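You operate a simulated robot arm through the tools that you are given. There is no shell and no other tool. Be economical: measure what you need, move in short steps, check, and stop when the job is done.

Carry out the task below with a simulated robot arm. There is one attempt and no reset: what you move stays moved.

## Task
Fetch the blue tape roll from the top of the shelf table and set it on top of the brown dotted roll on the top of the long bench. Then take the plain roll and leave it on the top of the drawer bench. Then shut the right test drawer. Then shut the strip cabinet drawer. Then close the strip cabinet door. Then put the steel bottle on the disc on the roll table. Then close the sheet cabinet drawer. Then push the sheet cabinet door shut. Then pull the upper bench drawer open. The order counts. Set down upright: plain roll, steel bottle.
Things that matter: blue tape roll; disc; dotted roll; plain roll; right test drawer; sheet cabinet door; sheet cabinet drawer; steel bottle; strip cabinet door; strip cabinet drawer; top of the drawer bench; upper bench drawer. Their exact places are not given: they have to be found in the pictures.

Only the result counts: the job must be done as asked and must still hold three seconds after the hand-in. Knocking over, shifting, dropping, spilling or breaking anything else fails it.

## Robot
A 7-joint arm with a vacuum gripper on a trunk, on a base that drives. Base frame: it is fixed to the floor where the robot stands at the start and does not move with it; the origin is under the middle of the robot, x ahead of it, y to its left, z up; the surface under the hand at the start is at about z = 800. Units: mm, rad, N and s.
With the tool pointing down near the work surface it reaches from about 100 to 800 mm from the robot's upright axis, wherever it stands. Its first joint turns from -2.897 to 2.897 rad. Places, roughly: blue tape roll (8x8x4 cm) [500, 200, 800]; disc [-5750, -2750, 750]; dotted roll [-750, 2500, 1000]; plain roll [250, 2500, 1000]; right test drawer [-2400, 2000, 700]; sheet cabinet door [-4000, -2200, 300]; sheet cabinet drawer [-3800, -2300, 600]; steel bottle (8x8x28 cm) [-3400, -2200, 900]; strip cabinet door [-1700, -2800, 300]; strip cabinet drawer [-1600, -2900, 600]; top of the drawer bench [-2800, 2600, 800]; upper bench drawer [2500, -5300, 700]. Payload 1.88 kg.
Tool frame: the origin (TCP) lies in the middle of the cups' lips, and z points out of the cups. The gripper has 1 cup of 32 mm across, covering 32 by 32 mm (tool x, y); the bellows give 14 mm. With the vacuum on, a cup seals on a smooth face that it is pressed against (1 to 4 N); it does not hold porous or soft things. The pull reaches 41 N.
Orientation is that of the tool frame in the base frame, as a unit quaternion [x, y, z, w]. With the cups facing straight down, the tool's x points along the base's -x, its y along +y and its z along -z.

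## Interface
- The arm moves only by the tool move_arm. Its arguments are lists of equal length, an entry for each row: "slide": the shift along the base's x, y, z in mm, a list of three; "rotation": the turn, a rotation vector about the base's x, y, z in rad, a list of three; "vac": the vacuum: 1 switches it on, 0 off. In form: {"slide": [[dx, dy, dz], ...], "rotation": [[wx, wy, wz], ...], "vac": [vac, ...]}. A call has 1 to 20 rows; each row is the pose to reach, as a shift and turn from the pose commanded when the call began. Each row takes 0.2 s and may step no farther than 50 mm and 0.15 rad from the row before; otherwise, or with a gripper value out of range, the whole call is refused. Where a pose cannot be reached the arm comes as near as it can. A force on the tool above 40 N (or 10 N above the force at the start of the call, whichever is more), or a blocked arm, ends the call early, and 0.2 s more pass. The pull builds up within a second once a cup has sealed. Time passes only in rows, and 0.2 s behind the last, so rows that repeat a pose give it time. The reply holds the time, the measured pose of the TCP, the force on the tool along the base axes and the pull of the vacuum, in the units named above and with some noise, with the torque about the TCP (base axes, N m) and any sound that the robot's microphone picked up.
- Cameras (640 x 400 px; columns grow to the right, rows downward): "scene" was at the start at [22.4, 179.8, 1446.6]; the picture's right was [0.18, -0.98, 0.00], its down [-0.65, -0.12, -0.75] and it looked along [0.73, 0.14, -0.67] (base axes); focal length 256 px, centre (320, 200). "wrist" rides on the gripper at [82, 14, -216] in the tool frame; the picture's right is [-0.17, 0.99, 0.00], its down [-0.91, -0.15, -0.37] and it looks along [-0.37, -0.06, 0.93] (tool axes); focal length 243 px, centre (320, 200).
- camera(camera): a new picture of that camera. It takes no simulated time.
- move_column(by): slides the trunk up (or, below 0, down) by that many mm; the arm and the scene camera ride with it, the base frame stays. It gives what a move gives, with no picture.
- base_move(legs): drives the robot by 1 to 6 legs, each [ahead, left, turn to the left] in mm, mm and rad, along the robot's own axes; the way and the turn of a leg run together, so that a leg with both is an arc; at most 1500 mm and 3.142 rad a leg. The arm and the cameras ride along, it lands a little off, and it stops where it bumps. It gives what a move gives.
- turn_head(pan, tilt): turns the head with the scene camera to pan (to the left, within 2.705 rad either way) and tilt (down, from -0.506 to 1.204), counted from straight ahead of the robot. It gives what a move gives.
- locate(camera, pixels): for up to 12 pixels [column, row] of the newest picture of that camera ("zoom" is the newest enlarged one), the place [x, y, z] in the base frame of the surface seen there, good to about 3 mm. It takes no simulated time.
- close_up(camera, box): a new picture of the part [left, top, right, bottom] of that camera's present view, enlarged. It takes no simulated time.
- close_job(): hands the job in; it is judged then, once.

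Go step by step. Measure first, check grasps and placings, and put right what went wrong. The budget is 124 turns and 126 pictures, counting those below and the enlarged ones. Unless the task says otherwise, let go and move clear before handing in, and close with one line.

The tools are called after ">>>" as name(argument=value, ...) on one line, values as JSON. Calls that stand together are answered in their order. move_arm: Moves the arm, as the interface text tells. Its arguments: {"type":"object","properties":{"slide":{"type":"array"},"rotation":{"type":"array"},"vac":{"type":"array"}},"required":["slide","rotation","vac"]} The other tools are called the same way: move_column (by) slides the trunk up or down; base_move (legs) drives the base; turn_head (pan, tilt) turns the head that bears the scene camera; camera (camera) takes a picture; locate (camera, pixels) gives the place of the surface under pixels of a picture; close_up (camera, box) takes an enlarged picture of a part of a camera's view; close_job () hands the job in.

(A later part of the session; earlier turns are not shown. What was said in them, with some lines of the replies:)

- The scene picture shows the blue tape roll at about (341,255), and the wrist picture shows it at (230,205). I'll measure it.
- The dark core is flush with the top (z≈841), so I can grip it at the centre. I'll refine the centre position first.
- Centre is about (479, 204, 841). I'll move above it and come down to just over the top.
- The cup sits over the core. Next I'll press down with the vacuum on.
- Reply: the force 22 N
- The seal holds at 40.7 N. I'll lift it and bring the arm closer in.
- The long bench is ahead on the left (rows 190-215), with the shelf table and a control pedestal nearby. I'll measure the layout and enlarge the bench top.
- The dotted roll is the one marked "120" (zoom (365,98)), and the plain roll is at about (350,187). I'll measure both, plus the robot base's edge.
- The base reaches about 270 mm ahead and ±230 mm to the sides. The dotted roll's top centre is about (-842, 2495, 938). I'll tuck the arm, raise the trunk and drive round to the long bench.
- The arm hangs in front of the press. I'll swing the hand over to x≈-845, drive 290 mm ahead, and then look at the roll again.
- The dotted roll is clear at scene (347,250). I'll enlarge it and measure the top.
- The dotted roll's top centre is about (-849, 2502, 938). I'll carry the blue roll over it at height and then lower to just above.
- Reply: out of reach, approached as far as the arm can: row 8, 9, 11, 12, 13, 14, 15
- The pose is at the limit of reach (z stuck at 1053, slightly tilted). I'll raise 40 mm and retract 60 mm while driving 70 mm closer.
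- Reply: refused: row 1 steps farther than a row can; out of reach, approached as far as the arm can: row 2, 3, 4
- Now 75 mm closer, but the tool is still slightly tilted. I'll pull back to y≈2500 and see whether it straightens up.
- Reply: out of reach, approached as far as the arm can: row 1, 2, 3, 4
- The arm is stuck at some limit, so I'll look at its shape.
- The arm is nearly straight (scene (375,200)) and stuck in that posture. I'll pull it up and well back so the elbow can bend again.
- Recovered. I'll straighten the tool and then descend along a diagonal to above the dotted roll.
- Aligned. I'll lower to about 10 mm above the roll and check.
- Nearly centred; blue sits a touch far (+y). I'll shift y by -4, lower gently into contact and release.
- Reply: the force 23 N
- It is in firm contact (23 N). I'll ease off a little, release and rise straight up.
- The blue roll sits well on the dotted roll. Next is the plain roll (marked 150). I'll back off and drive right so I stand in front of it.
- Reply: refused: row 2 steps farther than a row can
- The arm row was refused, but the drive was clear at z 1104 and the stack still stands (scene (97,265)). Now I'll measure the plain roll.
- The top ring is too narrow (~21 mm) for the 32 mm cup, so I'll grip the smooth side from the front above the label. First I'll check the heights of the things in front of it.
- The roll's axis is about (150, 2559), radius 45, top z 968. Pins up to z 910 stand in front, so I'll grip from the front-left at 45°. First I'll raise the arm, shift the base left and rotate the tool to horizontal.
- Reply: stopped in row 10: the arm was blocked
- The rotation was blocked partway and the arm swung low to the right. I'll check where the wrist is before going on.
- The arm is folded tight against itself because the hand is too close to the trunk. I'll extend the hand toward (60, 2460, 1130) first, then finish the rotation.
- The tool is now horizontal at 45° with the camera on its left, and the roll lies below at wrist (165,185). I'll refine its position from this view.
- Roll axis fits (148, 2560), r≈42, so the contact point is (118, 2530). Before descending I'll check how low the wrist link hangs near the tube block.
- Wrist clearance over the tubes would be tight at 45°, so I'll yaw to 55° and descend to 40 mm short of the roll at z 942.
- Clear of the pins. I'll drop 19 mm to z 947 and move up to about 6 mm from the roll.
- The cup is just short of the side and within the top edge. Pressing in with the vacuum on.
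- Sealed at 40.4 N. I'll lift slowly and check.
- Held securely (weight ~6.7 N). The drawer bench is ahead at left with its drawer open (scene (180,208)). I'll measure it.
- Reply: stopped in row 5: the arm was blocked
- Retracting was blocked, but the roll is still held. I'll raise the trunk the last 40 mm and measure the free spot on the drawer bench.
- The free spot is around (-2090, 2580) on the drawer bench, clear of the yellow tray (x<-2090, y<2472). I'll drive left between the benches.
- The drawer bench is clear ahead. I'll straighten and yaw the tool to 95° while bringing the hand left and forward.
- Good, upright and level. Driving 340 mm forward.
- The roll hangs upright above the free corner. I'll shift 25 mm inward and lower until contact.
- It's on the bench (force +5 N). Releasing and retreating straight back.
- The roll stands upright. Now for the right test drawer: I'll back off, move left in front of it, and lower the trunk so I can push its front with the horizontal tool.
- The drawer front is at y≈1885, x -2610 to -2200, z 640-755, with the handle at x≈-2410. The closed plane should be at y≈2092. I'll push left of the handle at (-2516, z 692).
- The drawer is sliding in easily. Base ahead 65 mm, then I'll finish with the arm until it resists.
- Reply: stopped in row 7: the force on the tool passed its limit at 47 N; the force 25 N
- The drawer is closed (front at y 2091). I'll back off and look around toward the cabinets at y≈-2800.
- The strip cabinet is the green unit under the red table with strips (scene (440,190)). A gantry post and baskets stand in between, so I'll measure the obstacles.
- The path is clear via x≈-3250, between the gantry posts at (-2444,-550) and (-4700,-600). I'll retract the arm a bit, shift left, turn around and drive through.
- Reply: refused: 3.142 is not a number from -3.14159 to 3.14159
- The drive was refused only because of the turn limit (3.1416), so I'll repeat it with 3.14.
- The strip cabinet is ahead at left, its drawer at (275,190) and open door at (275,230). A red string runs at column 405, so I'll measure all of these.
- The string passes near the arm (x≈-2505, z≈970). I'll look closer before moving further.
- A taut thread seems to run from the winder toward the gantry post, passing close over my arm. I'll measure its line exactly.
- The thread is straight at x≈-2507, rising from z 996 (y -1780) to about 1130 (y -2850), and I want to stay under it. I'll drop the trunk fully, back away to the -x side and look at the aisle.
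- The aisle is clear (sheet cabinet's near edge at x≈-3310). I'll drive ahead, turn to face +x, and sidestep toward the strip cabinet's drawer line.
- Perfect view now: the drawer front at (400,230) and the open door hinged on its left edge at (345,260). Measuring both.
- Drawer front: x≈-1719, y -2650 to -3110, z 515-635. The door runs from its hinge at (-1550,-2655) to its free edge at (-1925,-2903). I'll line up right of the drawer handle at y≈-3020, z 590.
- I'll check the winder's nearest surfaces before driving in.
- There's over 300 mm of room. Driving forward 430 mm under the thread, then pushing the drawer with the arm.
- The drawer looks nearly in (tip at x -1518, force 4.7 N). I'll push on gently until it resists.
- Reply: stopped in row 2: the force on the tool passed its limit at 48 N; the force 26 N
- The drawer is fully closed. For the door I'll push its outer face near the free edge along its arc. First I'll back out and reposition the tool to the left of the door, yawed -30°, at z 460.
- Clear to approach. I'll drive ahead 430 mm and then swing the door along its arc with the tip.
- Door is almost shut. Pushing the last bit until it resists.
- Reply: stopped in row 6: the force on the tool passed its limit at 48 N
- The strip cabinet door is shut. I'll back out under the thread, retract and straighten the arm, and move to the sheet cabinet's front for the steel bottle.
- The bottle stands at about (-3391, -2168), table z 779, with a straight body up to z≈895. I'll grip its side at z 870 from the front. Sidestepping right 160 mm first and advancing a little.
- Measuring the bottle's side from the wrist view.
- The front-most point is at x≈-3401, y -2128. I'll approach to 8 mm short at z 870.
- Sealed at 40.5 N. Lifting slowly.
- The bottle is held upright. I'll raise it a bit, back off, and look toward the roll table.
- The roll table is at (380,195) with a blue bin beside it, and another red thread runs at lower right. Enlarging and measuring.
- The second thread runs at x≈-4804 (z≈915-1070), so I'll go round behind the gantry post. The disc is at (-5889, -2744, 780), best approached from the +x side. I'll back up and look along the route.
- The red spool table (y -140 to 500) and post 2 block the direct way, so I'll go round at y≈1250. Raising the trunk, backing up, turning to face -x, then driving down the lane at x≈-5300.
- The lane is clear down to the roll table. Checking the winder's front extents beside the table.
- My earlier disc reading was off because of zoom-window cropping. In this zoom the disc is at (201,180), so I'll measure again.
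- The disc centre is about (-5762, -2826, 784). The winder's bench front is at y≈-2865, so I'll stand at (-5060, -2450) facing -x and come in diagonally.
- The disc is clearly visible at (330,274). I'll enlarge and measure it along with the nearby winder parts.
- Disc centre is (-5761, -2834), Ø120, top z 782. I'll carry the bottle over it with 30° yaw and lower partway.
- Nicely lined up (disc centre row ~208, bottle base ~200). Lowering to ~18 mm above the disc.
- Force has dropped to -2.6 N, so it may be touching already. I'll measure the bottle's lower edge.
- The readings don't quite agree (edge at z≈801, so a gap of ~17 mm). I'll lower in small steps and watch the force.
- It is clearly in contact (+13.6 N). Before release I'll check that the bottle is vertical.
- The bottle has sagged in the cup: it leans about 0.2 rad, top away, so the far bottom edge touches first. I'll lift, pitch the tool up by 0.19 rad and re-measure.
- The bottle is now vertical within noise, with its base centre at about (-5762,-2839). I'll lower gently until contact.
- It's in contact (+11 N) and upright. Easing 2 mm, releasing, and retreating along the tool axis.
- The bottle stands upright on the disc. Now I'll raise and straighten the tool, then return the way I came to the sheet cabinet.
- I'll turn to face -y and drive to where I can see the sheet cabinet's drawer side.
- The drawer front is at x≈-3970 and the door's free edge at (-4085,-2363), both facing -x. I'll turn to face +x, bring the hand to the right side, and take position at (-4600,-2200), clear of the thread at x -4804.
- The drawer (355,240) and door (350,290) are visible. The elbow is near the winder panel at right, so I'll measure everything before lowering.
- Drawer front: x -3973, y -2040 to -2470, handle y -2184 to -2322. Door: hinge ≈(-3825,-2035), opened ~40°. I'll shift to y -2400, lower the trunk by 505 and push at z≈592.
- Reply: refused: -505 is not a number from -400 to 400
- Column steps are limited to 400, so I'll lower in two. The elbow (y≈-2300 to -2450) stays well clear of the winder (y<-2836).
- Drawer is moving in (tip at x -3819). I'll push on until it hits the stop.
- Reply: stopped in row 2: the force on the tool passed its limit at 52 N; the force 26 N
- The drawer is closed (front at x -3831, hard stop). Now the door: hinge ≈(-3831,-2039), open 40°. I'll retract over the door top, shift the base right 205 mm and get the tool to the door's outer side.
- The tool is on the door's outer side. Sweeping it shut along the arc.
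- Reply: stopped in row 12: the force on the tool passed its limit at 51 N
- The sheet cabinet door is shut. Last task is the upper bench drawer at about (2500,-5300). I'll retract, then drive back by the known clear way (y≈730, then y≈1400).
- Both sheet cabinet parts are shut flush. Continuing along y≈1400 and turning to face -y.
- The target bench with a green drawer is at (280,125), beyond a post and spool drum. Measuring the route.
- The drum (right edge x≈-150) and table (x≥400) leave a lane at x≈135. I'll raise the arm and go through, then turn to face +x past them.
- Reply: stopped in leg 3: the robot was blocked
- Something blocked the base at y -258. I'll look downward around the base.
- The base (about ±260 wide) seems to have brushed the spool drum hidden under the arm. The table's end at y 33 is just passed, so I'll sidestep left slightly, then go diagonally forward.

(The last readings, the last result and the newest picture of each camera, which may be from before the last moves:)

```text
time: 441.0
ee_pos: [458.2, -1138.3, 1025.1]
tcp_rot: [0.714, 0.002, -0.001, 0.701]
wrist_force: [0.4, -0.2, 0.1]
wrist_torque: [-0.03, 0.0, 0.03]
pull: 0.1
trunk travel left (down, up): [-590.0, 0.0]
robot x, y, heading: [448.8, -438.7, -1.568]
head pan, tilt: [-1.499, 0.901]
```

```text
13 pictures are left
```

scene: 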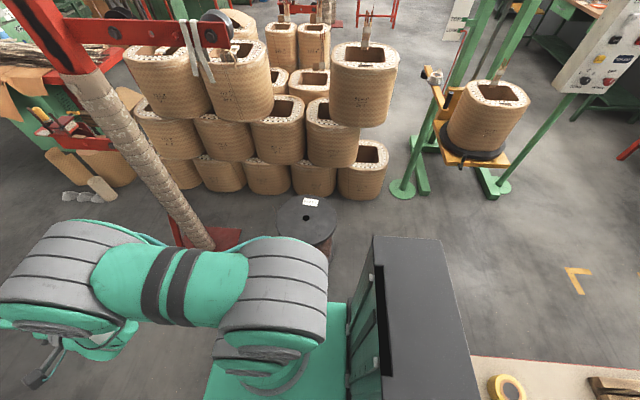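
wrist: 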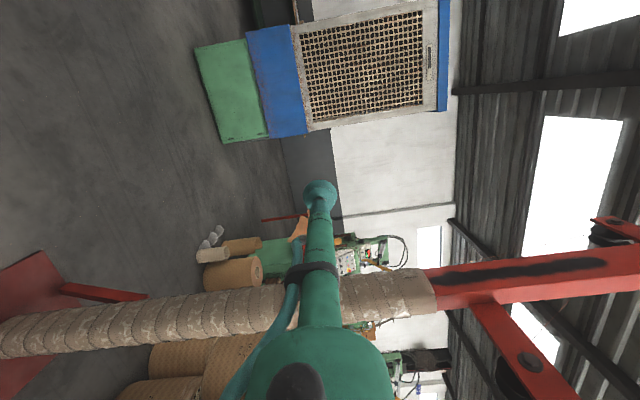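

The drum is still upright at (305,220). I'll check its position, then go on: ahead, turn to +x and down the aisle.

>>> locate(camera="scene", pixels=[[305, 218], [277, 215], [336, 218], [307, 197], [305, 242], [505, 385]])

>>> base_move(legs=[[460, 0, 0], [0, 0, 1.571]])

>>> turn_head(pan=-1.1, tilt=0.45)

>>> camera(camera="scene")

```text
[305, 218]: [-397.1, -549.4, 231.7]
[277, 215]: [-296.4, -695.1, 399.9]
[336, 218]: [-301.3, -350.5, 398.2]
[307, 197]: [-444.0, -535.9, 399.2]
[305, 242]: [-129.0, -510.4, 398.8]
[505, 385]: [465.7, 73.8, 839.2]
```

```text
time: 447.6
ee_pos: [1154.3, -875.8, 1024.7]
tcp_rot: [0.502, 0.508, 0.496, 0.494]
wrist_force: [0.6, 0.4, -0.3]
wrist_torque: [-0.01, 0.03, -0.02]
pull: 0.0
trunk travel left (down, up): [-590.0, 0.0]
robot x, y, heading: [452.2, -893.7, 0.016]
head pan, tilt: [-1.499, 0.901]
```

```text
time: 448.5
ee_pos: [1155.6, -876.3, 1024.0]
tcp_rot: [0.501, 0.508, 0.497, 0.494]
wrist_force: [-1.2, 0.1, 0.3]
wrist_torque: [0.02, 0.02, -0.01]
pull: 0.0
trunk travel left (down, up): [-590.0, 0.0]
robot x, y, heading: [450.0, -889.8, 0.016]
head pan, tilt: [-1.1, 0.45]
```

```text
12 pictures are left
```

scene: 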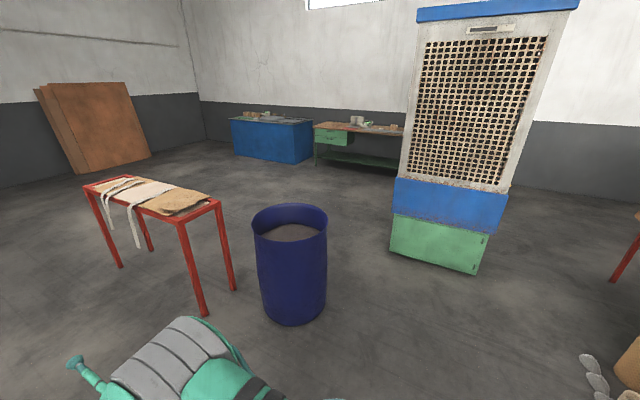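

The drum is where it was (centre ≈(-287,-523)). Measuring the barrel and cooler for the next leg.

>>> locate(camera="scene", pixels=[[255, 240], [327, 235], [290, 207], [293, 322], [392, 245], [476, 273], [507, 200], [235, 290], [205, 313], [332, 138], [330, 160], [365, 165]])

```text
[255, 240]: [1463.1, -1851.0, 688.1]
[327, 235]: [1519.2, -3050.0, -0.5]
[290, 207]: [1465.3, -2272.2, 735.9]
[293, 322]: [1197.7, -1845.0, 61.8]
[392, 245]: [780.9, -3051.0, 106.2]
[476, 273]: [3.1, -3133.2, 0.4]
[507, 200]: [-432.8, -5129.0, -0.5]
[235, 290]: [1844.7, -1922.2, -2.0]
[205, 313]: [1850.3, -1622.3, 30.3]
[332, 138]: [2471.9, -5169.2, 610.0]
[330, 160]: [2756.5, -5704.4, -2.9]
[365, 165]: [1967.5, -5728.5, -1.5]
```

Barrel centre ≈(1330,-2030), its top at z 735 (my tool passes over it). The cooler front is at y -3050, so I'll drive along y≈-2660 between them, then turn toward the bench.

>>> base_move(legs=[[0, -885, -0.016], [0, -885, 0], [1530, 0, 0], [0, 0, -1.571], [1200, 450, 0]])

>>> move_column(by=-350)

>>> turn_head(pan=0.0, tilt=0.35)

>>> camera(camera="scene")

```text
refused: 1530 is not a number from -1500 to 1500
```

```text
time: 451.9
ee_pos: [1155.2, -877.1, 674.9]
tcp_rot: [0.501, 0.508, 0.497, 0.494]
wrist_force: [-0.3, 0.5, 0.0]
wrist_torque: [0.01, 0.02, 0.01]
pull: 0.1
trunk travel left (down, up): [-240.0, 350.0]
robot x, y, heading: [454.2, -890.8, 0.011]
head pan, tilt: [-1.1, 0.45]
```

```text
time: 453.3
ee_pos: [1155.3, -875.8, 676.5]
tcp_rot: [0.501, 0.508, 0.497, 0.493]
wrist_force: [0.5, 0.3, 0.1]
wrist_torque: [-0.02, 0.0, -0.02]
pull: 0.1
trunk travel left (down, up): [-240.0, 350.0]
robot x, y, heading: [453.1, -896.4, 0.015]
head pan, tilt: [0.0, 0.351]
```

```text
11 pictures are left
```

scene: 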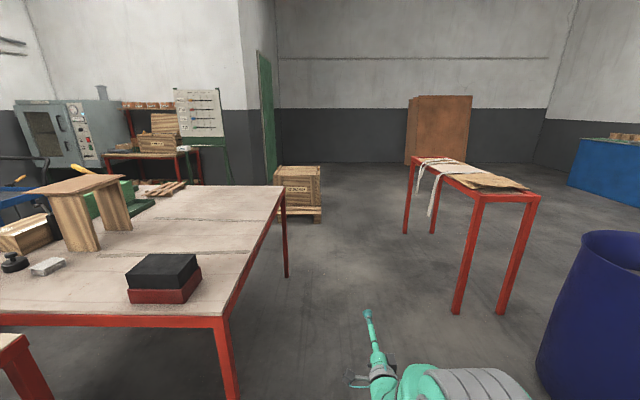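

The drive was refused (leg over 1500), so I'll raise the trunk again first so the tool clears the barrel, then drive with shorter legs.

>>> move_column(by=350)

>>> base_move(legs=[[0, -885, -0.016], [0, -885, 0], [1480, 0, 0], [0, 0, -1.571], [1200, 500, 0]])

```text
time: 456.7
ee_pos: [1155.7, -876.4, 1025.2]
tcp_rot: [0.501, 0.508, 0.496, 0.494]
wrist_force: [0.0, 0.1, -0.2]
wrist_torque: [0.01, -0.03, 0.0]
pull: 0.1
trunk travel left (down, up): [-590.0, 0.0]
robot x, y, heading: [452.5, -891.4, 0.014]
head pan, tilt: [0.0, 0.351]
```

```text
time: 482.5
ee_pos: [2408.7, -4574.6, 1024.6]
tcp_rot: [0.714, -0.007, -0.009, 0.7]
wrist_force: [-1.2, 0.4, 1.2]
wrist_torque: [0.0, 0.0, -0.04]
pull: 0.0
trunk travel left (down, up): [-590.0, 0.0]
robot x, y, heading: [2416.0, -3873.5, -1.589]
head pan, tilt: [0.0, 0.351]
```

>>> move_column(by=-350)

>>> camera(camera="scene")

>>> close_up(camera="scene", box=[240, 130, 400, 290])

```text
time: 485.9
ee_pos: [2406.9, -4574.1, 673.9]
tcp_rot: [0.714, -0.007, -0.01, 0.7]
wrist_force: [0.7, -0.2, -0.7]
wrist_torque: [0.01, 0.02, -0.01]
pull: 0.1
trunk travel left (down, up): [-240.0, 350.0]
robot x, y, heading: [2416.2, -3874.9, -1.591]
head pan, tilt: [0.0, 0.351]
```

```text
10 pictures are left
```

scene: 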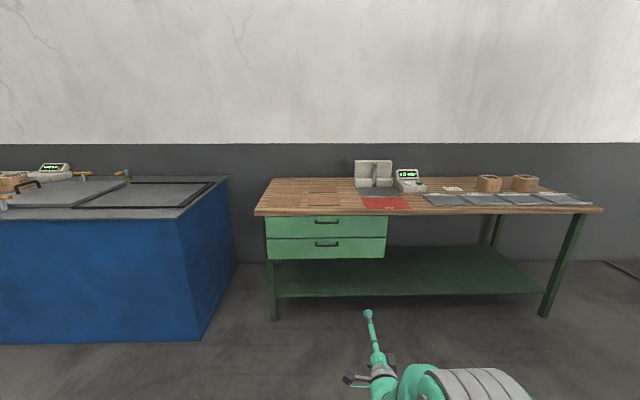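

```text
2.50 times, centred on (320, 210) of scene
```

zoom: 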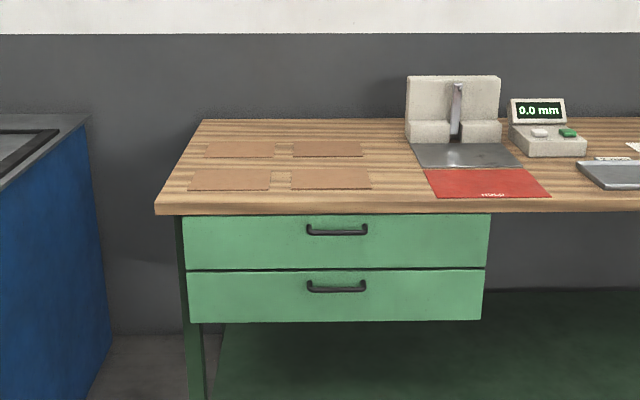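

>>> locate(camera="zoom", pixels=[[190, 225], [190, 262], [480, 222], [480, 262], [250, 245], [400, 245], [440, 245], [337, 230], [310, 228], [365, 228], [440, 205], [337, 285]])

```text
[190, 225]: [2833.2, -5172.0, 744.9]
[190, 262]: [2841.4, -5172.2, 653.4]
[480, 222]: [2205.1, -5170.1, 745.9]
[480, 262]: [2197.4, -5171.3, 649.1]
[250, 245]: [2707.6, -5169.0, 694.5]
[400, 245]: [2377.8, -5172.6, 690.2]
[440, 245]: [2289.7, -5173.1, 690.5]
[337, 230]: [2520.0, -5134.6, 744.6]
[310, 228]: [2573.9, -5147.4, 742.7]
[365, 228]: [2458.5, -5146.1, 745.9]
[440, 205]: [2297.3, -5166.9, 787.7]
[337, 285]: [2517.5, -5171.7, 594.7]
```

Upper drawer front: y≈-5171, x 2197-2841, z 645-760, handle at (2519, z 742). I'll use suction on the smooth face just below the handle, at (2519, 688).

>>> base_move(legs=[[0, 105, 0.02], [490, 0, 0]])

>>> camera(camera="wrist")

```text
time: 489.6
ee_pos: [2526.1, -5060.7, 675.1]
tcp_rot: [0.714, -0.001, -0.003, 0.7]
wrist_force: [-0.1, 0.4, 0.9]
wrist_torque: [0.0, -0.04, 0.01]
pull: 0.1
trunk travel left (down, up): [-240.0, 350.0]
robot x, y, heading: [2520.8, -4360.3, -1.568]
head pan, tilt: [0.0, 0.351]
```

```text
8 pictures are left
```

wrist: 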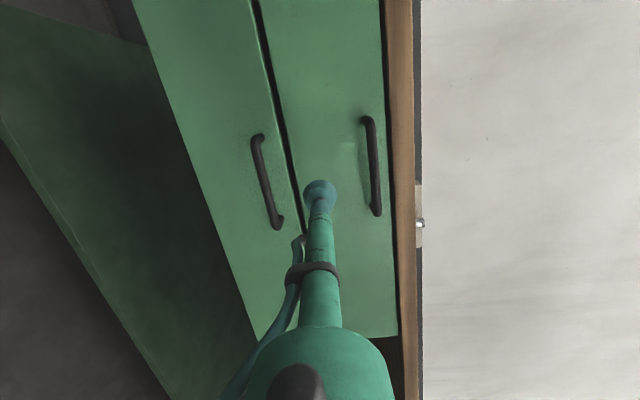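

The cup faces the upper drawer just below its handle. Raising 15 mm, approaching, then pressing with the vacuum on.

>>> move_arm(slide=[[-3, -25, 8], [-5, -60, 15], [-5, -90, 15], [-5, -104, 15], [-5, -104, 15]], rotation=[[0, 0, 0], [0, 0, 0], [0, 0, 0], [0, 0, 0], [0, 0, 0]], vac=[0, 0, 0, 0, 0])

>>> move_arm(slide=[[0, -4, 0], [0, -8, 0], [0, -11, 0], [0, -13, 0], [0, -14, 0], [0, -14, 0], [0, -14, 0], [0, -14, 0]], rotation=[[0, 0, 0], [0, 0, 0], [0, 0, 0], [0, 0, 0], [0, 0, 0], [0, 0, 0], [0, 0, 0], [0, 0, 0]], vac=[1, 1, 1, 1, 1, 1, 1, 1])

```text
time: 490.8
ee_pos: [2521.5, -5166.4, 690.6]
tcp_rot: [0.714, 0.0, -0.003, 0.7]
wrist_force: [-0.1, 0.7, 0.1]
wrist_torque: [-0.01, 0.02, -0.04]
pull: 0.2
trunk travel left (down, up): [-240.0, 350.0]
robot x, y, heading: [2519.7, -4361.0, -1.576]
head pan, tilt: [0.0, 0.351]
```

```text
time: 492.6
ee_pos: [2521.6, -5180.3, 688.7]
tcp_rot: [0.715, -0.001, -0.003, 0.699]
wrist_force: [-2.2, 11.6, -3.2]
wrist_torque: [-0.25, 0.2, 0.11]
pull: 40.5
trunk travel left (down, up): [-240.0, 350.0]
robot x, y, heading: [2518.4, -4360.6, -1.572]
head pan, tilt: [0.0, 0.351]
```

Sealed at 40.5 N. Pulling slowly.

>>> move_arm(slide=[[0, 5, 0], [0, 12, 0], [0, 20, 0], [0, 28, 0], [0, 36, 0], [0, 46, 0], [0, 56, 0], [0, 66, 0], [0, 76, 0], [0, 86, 0], [0, 96, 0], [0, 106, 0], [0, 106, 0]], rotation=[[0, 0, 0], [0, 0, 0], [0, 0, 0], [0, 0, 0], [0, 0, 0], [0, 0, 0], [0, 0, 0], [0, 0, 0], [0, 0, 0], [0, 0, 0], [0, 0, 0], [0, 0, 0], [0, 0, 0]], vac=[1, 1, 1, 1, 1, 1, 1, 1, 1, 1, 1, 1, 1])

>>> camera(camera="scene")

```text
time: 495.4
ee_pos: [2522.3, -5074.5, 690.8]
tcp_rot: [0.714, -0.001, -0.003, 0.7]
wrist_force: [-0.9, 1.5, -0.8]
wrist_torque: [-0.13, 0.05, 0.07]
pull: 40.6
trunk travel left (down, up): [-240.0, 350.0]
robot x, y, heading: [2525.7, -4360.9, -1.566]
head pan, tilt: [0.0, 0.351]
```

```text
7 pictures are left
```

scene: 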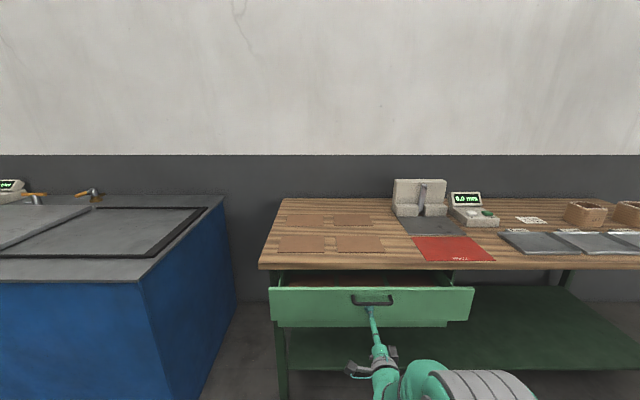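

The drawer follows (about 105 mm open). I'll pull further by driving back gently.

>>> base_move(legs=[[-50, 0, 0]])

>>> base_move(legs=[[-50, 0, 0]])

>>> camera(camera="scene")

>>> locate(camera="scene", pixels=[[300, 300], [440, 300], [340, 315], [420, 315], [300, 285], [300, 310]])

```text
time: 496.3
ee_pos: [2521.7, -5024.6, 690.0]
tcp_rot: [0.714, -0.001, -0.003, 0.7]
wrist_force: [-1.7, -0.6, -0.2]
wrist_torque: [-0.16, 0.08, 0.07]
pull: 41.1
trunk travel left (down, up): [-240.0, 350.0]
robot x, y, heading: [2522.8, -4309.6, -1.571]
head pan, tilt: [0.0, 0.351]
```

```text
time: 497.2
ee_pos: [2521.8, -4974.6, 689.8]
tcp_rot: [0.714, 0.001, -0.003, 0.7]
wrist_force: [-0.8, 0.0, -0.5]
wrist_torque: [-0.1, 0.05, 0.05]
pull: 40.7
trunk travel left (down, up): [-240.0, 350.0]
robot x, y, heading: [2524.4, -4257.5, -1.565]
head pan, tilt: [0.0, 0.351]
```

```text
6 pictures are left
```

scene: 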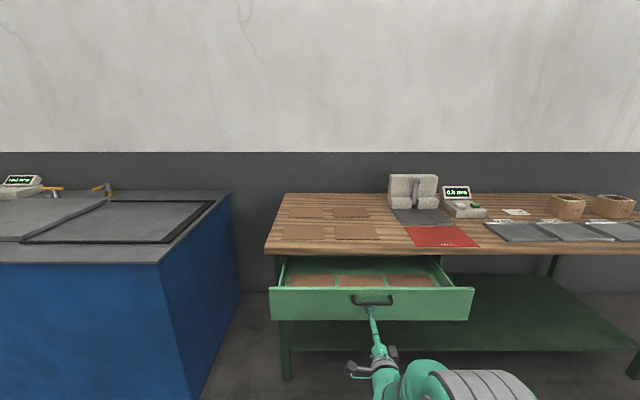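

```text
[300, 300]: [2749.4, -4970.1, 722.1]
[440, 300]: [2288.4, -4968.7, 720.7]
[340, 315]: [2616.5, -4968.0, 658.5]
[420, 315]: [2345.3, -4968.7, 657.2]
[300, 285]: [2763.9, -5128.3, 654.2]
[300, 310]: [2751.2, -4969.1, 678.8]
```

It's open 203 mm. I'll pull a little more to be safely open.

>>> base_move(legs=[[-50, 0, 0]])

>>> base_move(legs=[[-30, 0, 0]])

>>> camera(camera="scene")

>>> locate(camera="scene", pixels=[[300, 300], [440, 300], [300, 305]])

```text
time: 498.1
ee_pos: [2521.1, -4926.5, 689.5]
tcp_rot: [0.714, -0.001, -0.002, 0.7]
wrist_force: [0.1, 0.2, 0.5]
wrist_torque: [-0.1, 0.02, 0.03]
pull: 40.9
trunk travel left (down, up): [-240.0, 350.0]
robot x, y, heading: [2522.2, -4210.4, -1.574]
head pan, tilt: [0.0, 0.351]
```

```text
time: 499.0
ee_pos: [2521.2, -4895.5, 689.8]
tcp_rot: [0.713, -0.001, -0.004, 0.701]
wrist_force: [-0.9, -1.0, 3.5]
wrist_torque: [-0.02, -0.35, 0.05]
pull: 40.1
trunk travel left (down, up): [-240.0, 350.0]
robot x, y, heading: [2523.1, -4182.8, -1.569]
head pan, tilt: [0.0, 0.351]
```

```text
5 pictures are left
```

scene: 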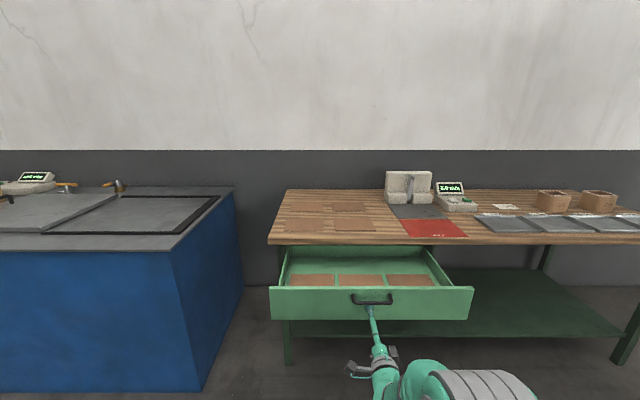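

```text
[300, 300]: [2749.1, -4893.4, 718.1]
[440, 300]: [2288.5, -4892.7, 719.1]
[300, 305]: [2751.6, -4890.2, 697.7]
```

The drawer is open 280 mm. Releasing the vacuum and backing clear.

>>> move_arm(slide=[[0, 0, 0], [0, 0, 0], [0, 0, 0], [0, 0, 0], [0, 0, 0]], rotation=[[0, 0, 0], [0, 0, 0], [0, 0, 0], [0, 0, 0], [0, 0, 0]], vac=[0, 0, 0, 0, 0])

>>> base_move(legs=[[-200, 0, 0]])

>>> camera(camera="scene")

>>> locate(camera="scene", pixels=[[310, 270], [430, 270], [310, 280], [430, 280], [310, 290]])

```text
time: 500.2
ee_pos: [2520.3, -4895.6, 689.9]
tcp_rot: [0.714, -0.001, -0.003, 0.7]
wrist_force: [-0.8, 0.9, -1.0]
wrist_torque: [0.0, -0.01, 0.01]
pull: 0.0
trunk travel left (down, up): [-240.0, 350.0]
robot x, y, heading: [2522.0, -4181.2, -1.571]
head pan, tilt: [0.0, 0.351]
```

```text
time: 501.8
ee_pos: [2522.0, -4695.6, 691.5]
tcp_rot: [0.714, -0.001, -0.003, 0.7]
wrist_force: [-0.3, 0.1, 0.1]
wrist_torque: [-0.01, 0.0, 0.0]
pull: 0.0
trunk travel left (down, up): [-240.0, 350.0]
robot x, y, heading: [2521.1, -3979.8, -1.577]
head pan, tilt: [0.0, 0.351]
```

```text
4 pictures are left
```

scene: 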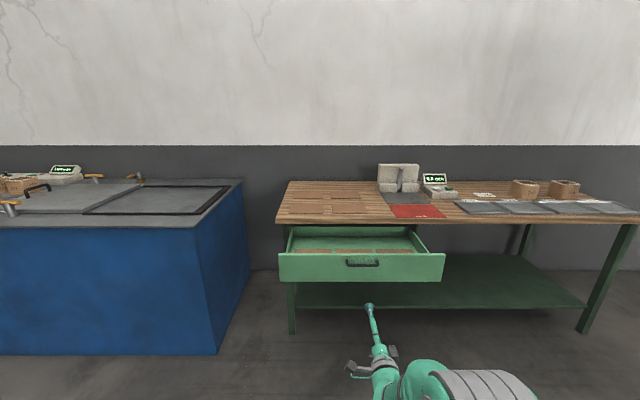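

```text
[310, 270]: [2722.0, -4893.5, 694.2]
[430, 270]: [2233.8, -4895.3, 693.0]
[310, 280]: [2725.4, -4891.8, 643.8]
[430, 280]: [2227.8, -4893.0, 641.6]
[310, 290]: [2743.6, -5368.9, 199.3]
```

The upper drawer stays open (front at y -4893, lower drawer still shut) and the hand is clear, so I'm handing the job in.

>>> close_job()

```text
The job is handed in.
```

I did all nine steps in the order you asked and handed the job in, but I have no result back from the judging. On the way to the last bench the robot's base was stopped once beside a spool drum. The drum was still upright and, as near as I could measure, in the same place afterwards.
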